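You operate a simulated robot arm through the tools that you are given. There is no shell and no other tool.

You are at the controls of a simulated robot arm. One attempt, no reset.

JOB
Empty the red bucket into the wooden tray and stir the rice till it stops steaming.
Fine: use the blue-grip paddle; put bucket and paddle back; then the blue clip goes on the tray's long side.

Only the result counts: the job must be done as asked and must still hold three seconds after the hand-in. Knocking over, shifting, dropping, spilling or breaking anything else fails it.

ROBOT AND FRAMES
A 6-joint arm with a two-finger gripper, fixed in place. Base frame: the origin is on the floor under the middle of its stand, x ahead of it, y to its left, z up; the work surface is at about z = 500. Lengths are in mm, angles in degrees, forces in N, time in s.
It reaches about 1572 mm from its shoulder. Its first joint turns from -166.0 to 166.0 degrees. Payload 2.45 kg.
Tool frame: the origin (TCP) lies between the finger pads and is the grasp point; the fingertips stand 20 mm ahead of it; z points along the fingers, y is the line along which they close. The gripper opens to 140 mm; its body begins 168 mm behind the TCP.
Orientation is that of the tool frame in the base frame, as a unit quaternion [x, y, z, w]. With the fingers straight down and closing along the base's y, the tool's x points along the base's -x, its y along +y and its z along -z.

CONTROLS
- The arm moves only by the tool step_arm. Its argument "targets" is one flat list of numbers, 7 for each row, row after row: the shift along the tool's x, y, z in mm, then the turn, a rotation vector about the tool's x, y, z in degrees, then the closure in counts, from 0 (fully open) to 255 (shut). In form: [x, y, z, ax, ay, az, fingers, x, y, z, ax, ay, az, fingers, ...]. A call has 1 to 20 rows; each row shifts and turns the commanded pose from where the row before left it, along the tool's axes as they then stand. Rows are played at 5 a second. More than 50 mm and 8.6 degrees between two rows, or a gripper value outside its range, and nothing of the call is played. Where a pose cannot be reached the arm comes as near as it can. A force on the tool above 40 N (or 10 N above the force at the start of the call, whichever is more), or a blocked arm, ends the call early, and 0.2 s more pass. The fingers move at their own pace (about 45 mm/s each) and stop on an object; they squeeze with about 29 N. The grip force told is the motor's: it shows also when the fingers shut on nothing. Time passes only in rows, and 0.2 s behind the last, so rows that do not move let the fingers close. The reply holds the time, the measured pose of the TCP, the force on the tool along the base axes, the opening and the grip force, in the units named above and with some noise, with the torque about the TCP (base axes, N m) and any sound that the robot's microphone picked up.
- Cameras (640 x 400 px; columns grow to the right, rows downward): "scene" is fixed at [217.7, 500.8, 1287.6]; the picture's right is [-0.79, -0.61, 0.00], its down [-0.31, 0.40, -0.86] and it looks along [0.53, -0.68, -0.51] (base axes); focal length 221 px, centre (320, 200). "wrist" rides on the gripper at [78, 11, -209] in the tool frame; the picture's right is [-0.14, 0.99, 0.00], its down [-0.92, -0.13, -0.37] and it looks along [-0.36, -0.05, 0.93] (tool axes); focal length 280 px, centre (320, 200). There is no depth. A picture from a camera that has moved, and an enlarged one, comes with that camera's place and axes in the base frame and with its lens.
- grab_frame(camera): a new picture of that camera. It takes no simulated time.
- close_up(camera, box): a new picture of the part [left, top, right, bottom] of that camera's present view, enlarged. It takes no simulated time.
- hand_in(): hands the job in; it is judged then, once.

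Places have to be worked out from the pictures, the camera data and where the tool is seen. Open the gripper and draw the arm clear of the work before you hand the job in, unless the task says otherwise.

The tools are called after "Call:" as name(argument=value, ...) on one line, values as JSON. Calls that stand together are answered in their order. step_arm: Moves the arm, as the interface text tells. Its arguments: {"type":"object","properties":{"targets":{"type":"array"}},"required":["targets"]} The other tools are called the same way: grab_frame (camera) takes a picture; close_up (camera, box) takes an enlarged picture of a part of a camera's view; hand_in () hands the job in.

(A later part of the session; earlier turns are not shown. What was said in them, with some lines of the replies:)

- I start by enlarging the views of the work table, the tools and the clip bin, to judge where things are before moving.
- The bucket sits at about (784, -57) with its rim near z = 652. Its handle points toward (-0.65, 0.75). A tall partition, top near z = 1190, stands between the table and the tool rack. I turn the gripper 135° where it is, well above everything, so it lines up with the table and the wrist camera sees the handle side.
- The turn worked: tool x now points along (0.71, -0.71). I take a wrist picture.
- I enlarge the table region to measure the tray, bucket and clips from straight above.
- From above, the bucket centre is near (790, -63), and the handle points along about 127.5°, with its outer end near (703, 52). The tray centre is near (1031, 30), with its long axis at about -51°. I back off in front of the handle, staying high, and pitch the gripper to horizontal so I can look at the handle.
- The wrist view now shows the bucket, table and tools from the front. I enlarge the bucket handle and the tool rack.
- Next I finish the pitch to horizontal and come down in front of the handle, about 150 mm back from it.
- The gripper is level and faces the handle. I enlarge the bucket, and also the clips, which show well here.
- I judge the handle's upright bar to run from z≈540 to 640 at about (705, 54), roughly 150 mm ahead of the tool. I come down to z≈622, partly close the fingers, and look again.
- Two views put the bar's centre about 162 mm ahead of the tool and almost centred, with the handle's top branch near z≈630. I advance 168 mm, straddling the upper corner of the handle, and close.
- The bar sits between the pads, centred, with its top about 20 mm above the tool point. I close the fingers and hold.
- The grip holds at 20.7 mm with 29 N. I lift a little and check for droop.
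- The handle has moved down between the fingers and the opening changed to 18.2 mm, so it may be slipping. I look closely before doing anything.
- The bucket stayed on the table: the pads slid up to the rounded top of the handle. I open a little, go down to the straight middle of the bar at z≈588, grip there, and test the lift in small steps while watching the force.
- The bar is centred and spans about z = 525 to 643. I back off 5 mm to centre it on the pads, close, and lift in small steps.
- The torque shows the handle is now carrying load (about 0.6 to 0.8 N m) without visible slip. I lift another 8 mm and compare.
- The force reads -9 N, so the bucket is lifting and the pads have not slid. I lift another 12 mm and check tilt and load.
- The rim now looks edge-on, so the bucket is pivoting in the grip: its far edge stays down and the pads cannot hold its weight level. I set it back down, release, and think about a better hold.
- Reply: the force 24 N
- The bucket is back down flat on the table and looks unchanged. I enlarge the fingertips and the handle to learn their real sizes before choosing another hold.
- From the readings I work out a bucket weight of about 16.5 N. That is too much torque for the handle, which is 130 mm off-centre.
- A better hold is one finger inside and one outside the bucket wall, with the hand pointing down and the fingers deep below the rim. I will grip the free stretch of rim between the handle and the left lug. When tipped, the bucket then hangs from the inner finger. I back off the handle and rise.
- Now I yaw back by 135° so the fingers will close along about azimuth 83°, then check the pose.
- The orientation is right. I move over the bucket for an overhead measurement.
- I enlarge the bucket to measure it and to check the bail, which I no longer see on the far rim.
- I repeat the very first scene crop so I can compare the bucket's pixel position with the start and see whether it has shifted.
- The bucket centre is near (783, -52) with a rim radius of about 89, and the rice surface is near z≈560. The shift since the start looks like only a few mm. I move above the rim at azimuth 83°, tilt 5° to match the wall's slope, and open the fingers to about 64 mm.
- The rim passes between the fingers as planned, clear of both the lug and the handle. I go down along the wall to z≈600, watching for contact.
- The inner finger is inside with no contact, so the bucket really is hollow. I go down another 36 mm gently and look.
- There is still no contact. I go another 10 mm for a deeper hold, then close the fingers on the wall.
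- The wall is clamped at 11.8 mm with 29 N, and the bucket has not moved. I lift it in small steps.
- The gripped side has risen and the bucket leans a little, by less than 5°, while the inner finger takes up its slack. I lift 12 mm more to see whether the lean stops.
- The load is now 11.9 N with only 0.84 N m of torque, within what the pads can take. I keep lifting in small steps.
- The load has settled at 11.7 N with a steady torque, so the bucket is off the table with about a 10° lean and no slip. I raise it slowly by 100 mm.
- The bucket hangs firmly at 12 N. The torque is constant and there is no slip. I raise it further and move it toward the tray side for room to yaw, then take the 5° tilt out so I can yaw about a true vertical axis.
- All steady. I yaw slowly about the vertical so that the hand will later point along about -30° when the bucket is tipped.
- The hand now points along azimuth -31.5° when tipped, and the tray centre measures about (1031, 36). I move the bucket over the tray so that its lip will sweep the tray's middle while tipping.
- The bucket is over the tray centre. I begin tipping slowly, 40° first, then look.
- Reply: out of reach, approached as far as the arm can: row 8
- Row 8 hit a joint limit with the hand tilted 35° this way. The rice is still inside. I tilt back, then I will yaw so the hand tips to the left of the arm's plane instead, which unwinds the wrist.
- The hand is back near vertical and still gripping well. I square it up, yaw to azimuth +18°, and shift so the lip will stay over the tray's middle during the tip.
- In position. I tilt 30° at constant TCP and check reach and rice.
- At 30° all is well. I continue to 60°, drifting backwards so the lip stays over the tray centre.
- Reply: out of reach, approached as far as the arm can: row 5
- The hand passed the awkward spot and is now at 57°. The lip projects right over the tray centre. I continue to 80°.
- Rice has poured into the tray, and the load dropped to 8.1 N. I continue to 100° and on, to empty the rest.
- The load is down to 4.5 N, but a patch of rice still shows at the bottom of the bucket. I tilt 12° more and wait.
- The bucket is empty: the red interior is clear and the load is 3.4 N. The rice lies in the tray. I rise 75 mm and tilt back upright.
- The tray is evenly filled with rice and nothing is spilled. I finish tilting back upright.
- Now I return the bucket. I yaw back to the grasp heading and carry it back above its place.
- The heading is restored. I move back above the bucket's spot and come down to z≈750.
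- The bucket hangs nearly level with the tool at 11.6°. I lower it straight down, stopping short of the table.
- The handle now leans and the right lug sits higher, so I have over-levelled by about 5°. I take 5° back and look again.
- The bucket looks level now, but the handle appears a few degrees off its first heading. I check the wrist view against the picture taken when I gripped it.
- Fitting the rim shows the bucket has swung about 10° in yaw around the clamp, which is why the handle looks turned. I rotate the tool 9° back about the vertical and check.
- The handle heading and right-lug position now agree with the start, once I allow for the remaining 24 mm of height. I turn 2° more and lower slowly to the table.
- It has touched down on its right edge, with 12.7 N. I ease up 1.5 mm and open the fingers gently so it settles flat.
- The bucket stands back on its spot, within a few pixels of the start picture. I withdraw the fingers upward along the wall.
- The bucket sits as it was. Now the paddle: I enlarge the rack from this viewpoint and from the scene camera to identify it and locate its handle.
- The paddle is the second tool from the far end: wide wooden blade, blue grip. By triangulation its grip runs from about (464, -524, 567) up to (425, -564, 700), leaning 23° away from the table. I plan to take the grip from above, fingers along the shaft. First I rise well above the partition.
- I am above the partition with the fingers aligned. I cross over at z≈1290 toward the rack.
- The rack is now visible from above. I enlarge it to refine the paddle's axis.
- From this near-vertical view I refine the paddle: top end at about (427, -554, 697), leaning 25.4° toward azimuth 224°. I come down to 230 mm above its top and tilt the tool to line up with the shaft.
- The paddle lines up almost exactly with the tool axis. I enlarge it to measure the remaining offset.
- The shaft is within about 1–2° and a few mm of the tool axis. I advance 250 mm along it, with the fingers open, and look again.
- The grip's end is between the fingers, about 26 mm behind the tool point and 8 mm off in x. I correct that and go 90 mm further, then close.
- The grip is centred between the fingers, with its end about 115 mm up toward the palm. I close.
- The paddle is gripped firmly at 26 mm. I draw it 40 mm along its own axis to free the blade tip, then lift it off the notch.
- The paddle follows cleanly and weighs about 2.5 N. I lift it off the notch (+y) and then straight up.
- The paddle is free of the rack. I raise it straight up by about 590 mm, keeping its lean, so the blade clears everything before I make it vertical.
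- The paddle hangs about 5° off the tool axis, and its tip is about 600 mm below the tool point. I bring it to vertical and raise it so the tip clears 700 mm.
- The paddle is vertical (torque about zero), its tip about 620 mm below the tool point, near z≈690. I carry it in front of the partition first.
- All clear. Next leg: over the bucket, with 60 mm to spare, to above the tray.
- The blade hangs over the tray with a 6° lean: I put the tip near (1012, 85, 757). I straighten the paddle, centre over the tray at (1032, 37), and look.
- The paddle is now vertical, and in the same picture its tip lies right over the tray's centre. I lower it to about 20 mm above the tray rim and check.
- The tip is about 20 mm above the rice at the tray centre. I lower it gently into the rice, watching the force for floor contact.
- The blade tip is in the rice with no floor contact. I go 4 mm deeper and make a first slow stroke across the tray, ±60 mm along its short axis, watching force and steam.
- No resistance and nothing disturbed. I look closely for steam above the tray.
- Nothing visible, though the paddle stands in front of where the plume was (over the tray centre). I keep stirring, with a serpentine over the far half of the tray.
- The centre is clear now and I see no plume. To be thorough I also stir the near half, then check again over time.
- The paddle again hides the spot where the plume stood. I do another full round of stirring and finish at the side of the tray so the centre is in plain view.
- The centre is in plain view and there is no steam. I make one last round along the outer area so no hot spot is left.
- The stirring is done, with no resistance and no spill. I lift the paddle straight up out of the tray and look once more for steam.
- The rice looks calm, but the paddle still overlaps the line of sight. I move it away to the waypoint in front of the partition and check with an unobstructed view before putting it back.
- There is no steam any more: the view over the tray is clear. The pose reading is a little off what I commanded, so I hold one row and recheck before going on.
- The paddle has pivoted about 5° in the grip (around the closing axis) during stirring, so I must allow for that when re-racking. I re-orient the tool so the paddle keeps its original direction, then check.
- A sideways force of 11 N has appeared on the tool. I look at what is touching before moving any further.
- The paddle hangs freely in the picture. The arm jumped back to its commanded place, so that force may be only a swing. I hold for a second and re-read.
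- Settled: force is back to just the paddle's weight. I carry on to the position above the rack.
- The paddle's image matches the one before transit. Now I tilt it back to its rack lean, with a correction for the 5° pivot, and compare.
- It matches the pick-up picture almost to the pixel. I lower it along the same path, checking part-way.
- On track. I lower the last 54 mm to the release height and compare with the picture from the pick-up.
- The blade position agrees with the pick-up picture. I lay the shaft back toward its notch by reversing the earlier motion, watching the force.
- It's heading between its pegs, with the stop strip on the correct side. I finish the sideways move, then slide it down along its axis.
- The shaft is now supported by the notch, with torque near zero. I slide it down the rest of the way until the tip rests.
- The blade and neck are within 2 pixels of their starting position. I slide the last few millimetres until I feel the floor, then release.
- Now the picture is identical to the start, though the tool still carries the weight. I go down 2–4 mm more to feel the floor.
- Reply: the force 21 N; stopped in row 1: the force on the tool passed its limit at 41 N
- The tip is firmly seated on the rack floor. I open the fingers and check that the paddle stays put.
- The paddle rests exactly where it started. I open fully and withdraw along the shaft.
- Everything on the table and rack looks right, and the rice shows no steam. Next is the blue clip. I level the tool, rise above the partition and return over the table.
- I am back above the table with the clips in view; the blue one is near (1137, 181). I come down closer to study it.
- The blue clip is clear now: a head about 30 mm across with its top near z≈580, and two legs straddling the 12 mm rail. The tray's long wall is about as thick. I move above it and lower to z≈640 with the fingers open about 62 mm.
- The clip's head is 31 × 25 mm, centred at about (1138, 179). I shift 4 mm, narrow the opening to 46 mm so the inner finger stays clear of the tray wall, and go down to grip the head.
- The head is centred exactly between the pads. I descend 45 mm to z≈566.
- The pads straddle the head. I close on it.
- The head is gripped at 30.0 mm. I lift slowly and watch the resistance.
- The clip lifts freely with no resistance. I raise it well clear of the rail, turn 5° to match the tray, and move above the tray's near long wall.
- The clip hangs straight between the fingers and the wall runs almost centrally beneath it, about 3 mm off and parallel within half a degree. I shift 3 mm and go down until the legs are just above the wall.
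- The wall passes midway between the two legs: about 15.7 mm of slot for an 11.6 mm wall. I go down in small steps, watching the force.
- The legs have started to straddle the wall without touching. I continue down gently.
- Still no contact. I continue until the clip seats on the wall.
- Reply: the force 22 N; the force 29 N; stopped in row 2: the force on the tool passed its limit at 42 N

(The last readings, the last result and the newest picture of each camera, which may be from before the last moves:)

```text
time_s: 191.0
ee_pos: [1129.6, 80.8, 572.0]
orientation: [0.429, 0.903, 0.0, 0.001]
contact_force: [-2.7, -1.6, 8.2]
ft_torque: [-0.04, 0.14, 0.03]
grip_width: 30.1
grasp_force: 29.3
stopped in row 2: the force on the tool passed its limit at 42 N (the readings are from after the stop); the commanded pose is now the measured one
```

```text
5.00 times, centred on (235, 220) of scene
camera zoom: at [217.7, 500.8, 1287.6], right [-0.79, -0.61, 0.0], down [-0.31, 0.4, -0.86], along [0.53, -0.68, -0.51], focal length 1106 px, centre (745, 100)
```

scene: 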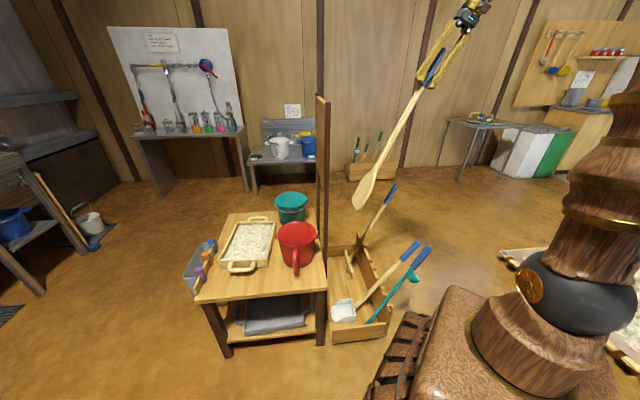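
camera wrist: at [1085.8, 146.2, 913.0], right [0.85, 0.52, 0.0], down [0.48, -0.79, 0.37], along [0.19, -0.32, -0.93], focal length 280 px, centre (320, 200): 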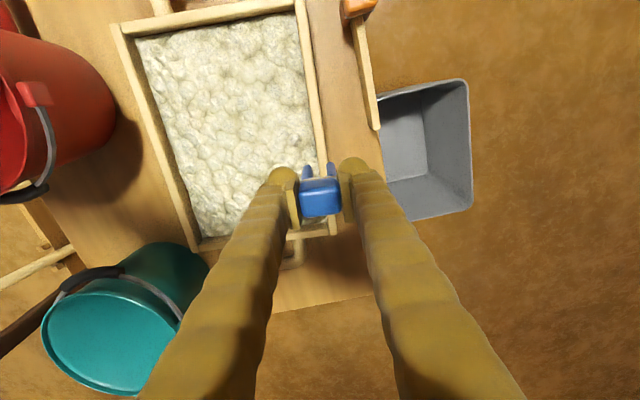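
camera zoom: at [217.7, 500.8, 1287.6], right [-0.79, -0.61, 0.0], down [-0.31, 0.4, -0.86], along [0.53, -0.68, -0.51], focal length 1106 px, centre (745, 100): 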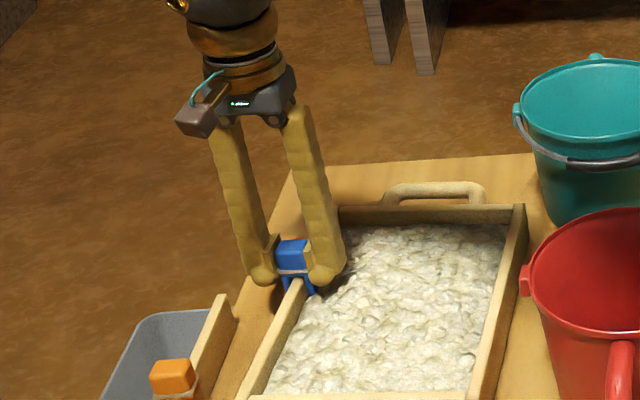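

The clip has bottomed out astride the wall, with firm upward force. I release it gently and look.

Call:
step_arm(targets=[0, 0, -1.5, 0, 0, 0, 255, 0, 0, 0, 0, 0, 0, 198, 0, 0, 0, 0, 0, 0, 190, 0, 0, 0, 0, 0, 0, 180, 0, 0, 0, 0, 0, 0, 171, 0, 0, 0, 0, 0, 0, 171])

Call:
close_up(camera="wrist", box=[250, 100, 390, 260])

Call:
close_up(camera="scene", box=[205, 180, 265, 260])

```text
time_s: 192.4
ee_pos: [1129.9, 81.2, 572.3]
orientation: [0.429, 0.903, 0.0, 0.0]
contact_force: [0.2, -0.5, 0.2]
ft_torque: [-0.02, -0.01, 0.0]
grip_width: 46.3
grasp_force: 0.0
```

```text
2.50 times, centred on (320, 180) of wrist
camera zoom: at [1088.0, 147.9, 780.9], right [0.85, 0.52, 0.0], down [0.48, -0.79, 0.37], along [0.19, -0.32, -0.93], focal length 701 px, centre (320, 250)
```

zoom: 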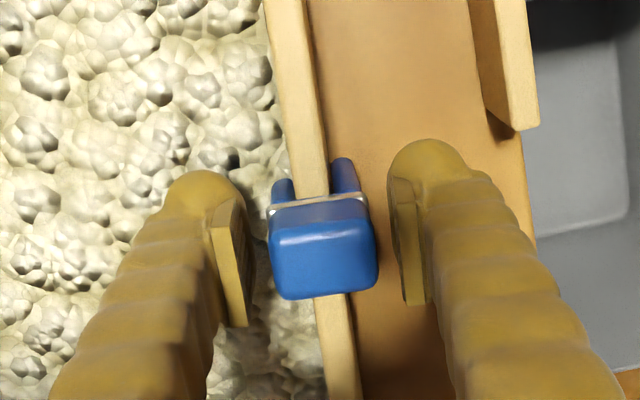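

```text
5.00 times, centred on (235, 220) of scene
camera zoom: at [217.7, 500.8, 1287.6], right [-0.79, -0.61, 0.0], down [-0.31, 0.4, -0.86], along [0.53, -0.68, -0.51], focal length 1106 px, centre (745, 100)
```

zoom: 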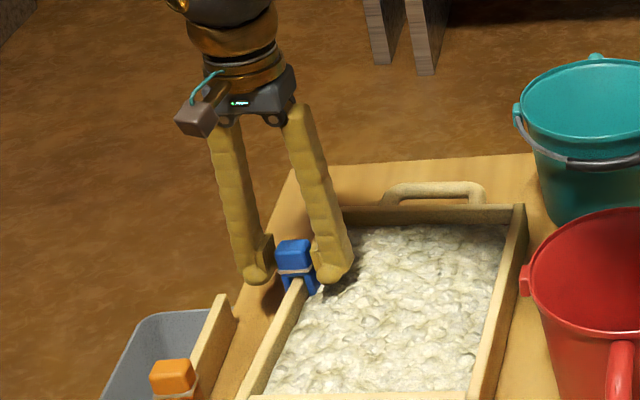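

The clip stands astride the wall on its own. I withdraw straight up and inspect it.

Call:
step_arm(targets=[0, 0, -10, 0, 0, 0, 171, 0, 0, -20, 0, 0, 0, 171, 0, 0, -30, 0, 0, 0, 150, 0, 0, -40, 0, 0, 0, 100, 0, 0, -45, 0, 0, 0, 50, 0, 0, -45, 0, 0, 0, 0, 0, 0, 0, 0, 0, 0, 0])

Call:
close_up(camera="scene", box=[205, 190, 255, 260])

Call:
close_up(camera="wrist", box=[240, 60, 420, 240])

Call:
grab_frame(camera="scene")

```text
time_s: 194.0
ee_pos: [1129.0, 80.0, 763.4]
orientation: [0.43, 0.903, 0.0, 0.001]
contact_force: [-0.4, -0.4, 0.8]
ft_torque: [0.04, 0.02, 0.04]
grip_width: 140.2
grasp_force: 0.1
```

```text
5.71 times, centred on (230, 225) of scene
camera zoom: at [217.7, 500.8, 1287.6], right [-0.79, -0.61, 0.0], down [-0.31, 0.4, -0.86], along [0.53, -0.68, -0.51], focal length 1264 px, centre (834, 57)
```

zoom: 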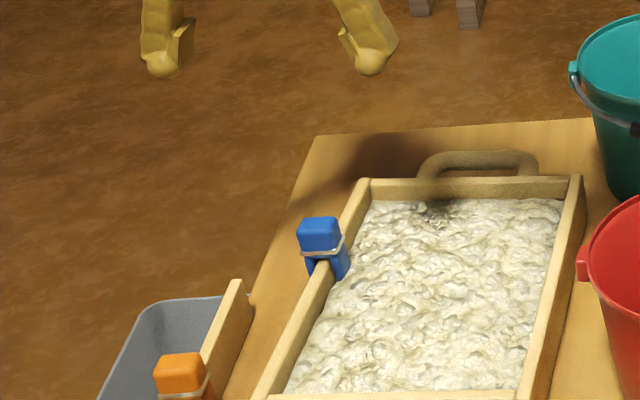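

```text
2.22 times, centred on (330, 150) of wrist
camera zoom: at [1086.8, 147.5, 971.4], right [0.85, 0.52, 0.0], down [0.48, -0.79, 0.37], along [0.19, -0.32, -0.93], focal length 623 px, centre (298, 311)
```

zoom: 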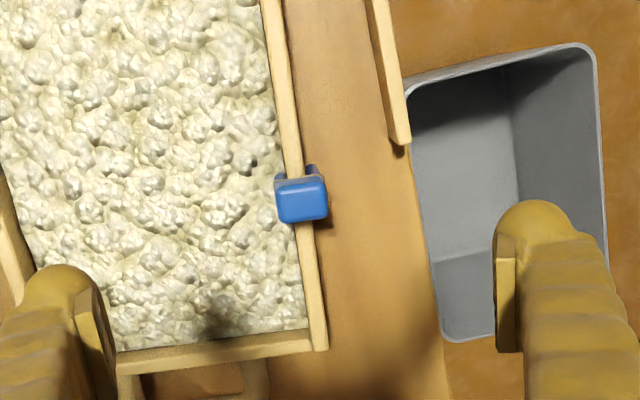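

```text
taken
```

scene: 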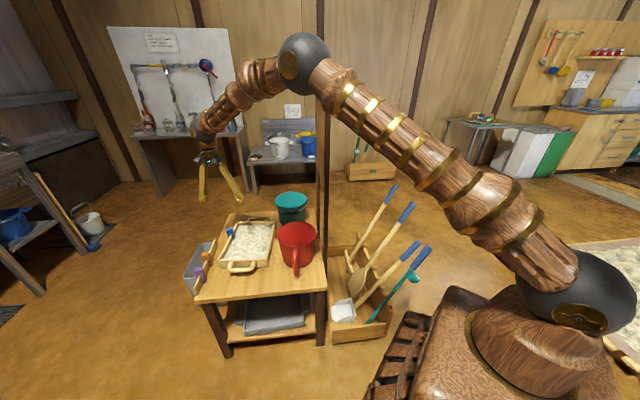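

The blue clip sits squarely astride the tray's long wall, in the same way the others sit on their rail. I take the first crop again to compare everything on the table with the start, and check the rack and for steam.

Call:
close_up(camera="scene", box=[170, 170, 350, 300])

Call:
close_up(camera="scene", box=[310, 170, 450, 350])

Call:
close_up(camera="scene", box=[180, 230, 230, 300])

```text
3.08 times, centred on (260, 235) of scene
camera zoom: at [217.7, 500.8, 1287.6], right [-0.79, -0.61, 0.0], down [-0.31, 0.4, -0.86], along [0.53, -0.68, -0.51], focal length 680 px, centre (505, 92)
```

zoom: 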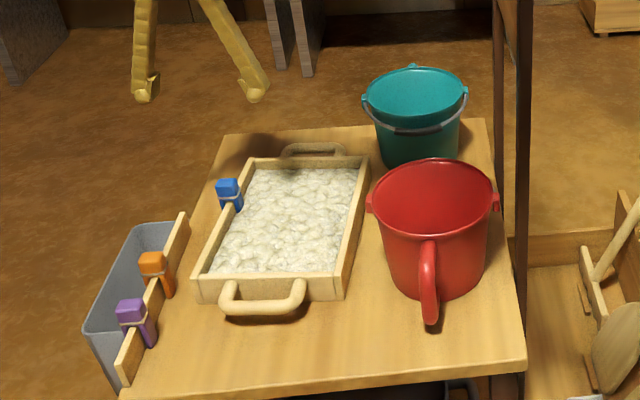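

```text
2.22 times, centred on (380, 260) of scene
camera zoom: at [217.7, 500.8, 1287.6], right [-0.79, -0.61, 0.0], down [-0.31, 0.4, -0.86], along [0.53, -0.68, -0.51], focal length 491 px, centre (187, 67)
```

zoom: 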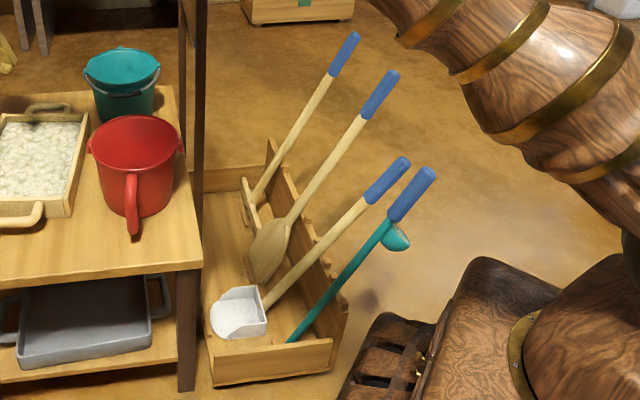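

```text
5.71 times, centred on (205, 265) of scene
camera zoom: at [217.7, 500.8, 1287.6], right [-0.79, -0.61, 0.0], down [-0.31, 0.4, -0.86], along [0.53, -0.68, -0.51], focal length 1264 px, centre (977, -171)
```

zoom: 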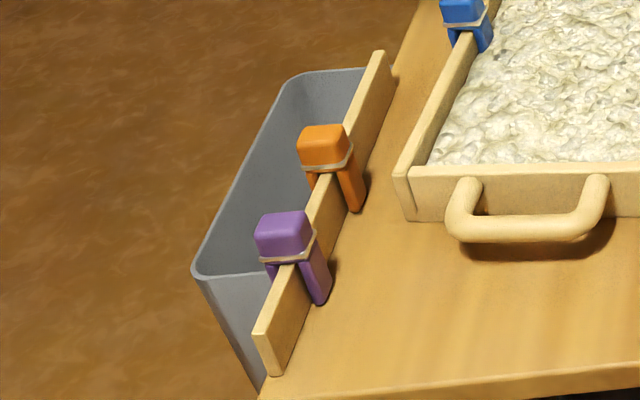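

Table, tray, tools and remaining clips all match the start, and nothing steams. I raise the arm clear of the work.

Call:
step_arm(targets=[0, 0, -30, 0, 0, 0, 0, 0, 0, -45, 0, 0, 0, 0, 0, 0, -48, 0, 0, 0, 0, 0, 0, -48, 0, 0, 0, 0, 0, 0, -48, 0, 0, 0, 0, 0, 0, -48, 0, 0, 0, 0, 0, 0, -48, 0, 0, 0, 0, 0, 0, -48, 0, 0, 0, 0, 0, 0, -48, 0, 0, 0, 0, 0, 0, -48, 0, 0, 0, 0, 0, 0, -30, 0, 0, 0, 0, 30, -25, 0, 0, 0, 0, 0, 35, -25, 0, 0, 0, 0, 0, 35, -25, 0, 0, 0, 0, 0, 35, -25, 0, 0, 0, 0, 0, 35, -25, 0, 0, 0, 0, 0, 0, 0, 0, 0, 0, 0, 0])

Call:
grab_frame(camera="scene")

Call:
close_up(camera="scene", box=[190, 150, 310, 290])

Call:
grab_frame(camera="wrist")

```text
time_s: 197.6
ee_pos: [899.8, 133.1, 1238.6]
orientation: [0.429, 0.903, 0.0, 0.001]
contact_force: [0.4, -0.1, 0.6]
ft_torque: [0.03, 0.02, -0.01]
grip_width: 140.0
grasp_force: 0.0
out of reach, approached as far as the arm can: row 10, 11
```

```text
taken
```

scene: 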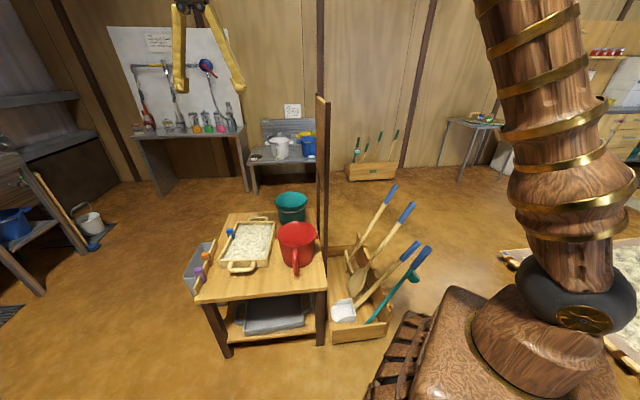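

```text
2.86 times, centred on (250, 220) of scene
camera zoom: at [217.7, 500.8, 1287.6], right [-0.79, -0.61, 0.0], down [-0.31, 0.4, -0.86], along [0.53, -0.68, -0.51], focal length 632 px, centre (520, 143)
```

zoom: 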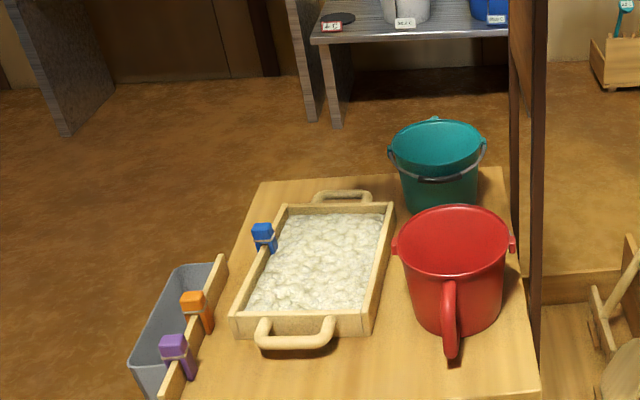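

```text
taken
camera wrist: at [859.1, 200.3, 1446.9], right [0.85, 0.52, 0.0], down [0.48, -0.79, 0.37], along [0.19, -0.32, -0.93], focal length 280 px, centre (320, 200)
```

wrist: 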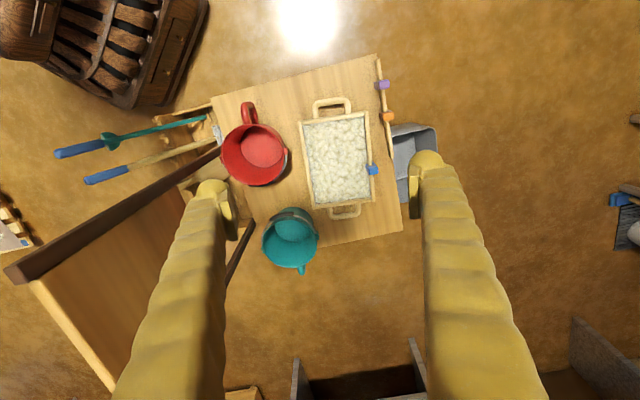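

The arm is clear with the gripper open and empty. The rice is in the tray with no steam, and the bucket is empty on its spot. The paddle is in its notch, and the blue clip is on the tray's long side. I hand the job in.

Call:
hand_in()

```text
The job is handed in.
```

I handed the job in with every step done. I have not seen the judge's result.

- **Rice:** All of it went from the red bucket into the wooden tray. I saw no grains on the table or floor.
- **Stirring:** I stirred with the blue-grip paddle for about 15 seconds over most of the tray. No steam showed afterwards, including in a clear view of the tray just before the hand-in.
- **Bucket:** It is empty and back on its spot, within a few millimetres of where it started. It was too heavy to hold level by its handle, so the early lifts nudged it slightly. I corrected for that when setting it down.
- **Paddle:** It is back in its notch and rests where it started, to within a few pixels in the pictures.
- **Blue clip:** It sits astride the tray's long side nearest the clip rail. It stands perhaps a centimetre higher than it did on the rail, probably because its inner leg touches the tray floor. It stayed put when I let go.

The arm is clear of the work, with the gripper open and empty. Nothing else looked moved when I compared the last pictures with the first ones.
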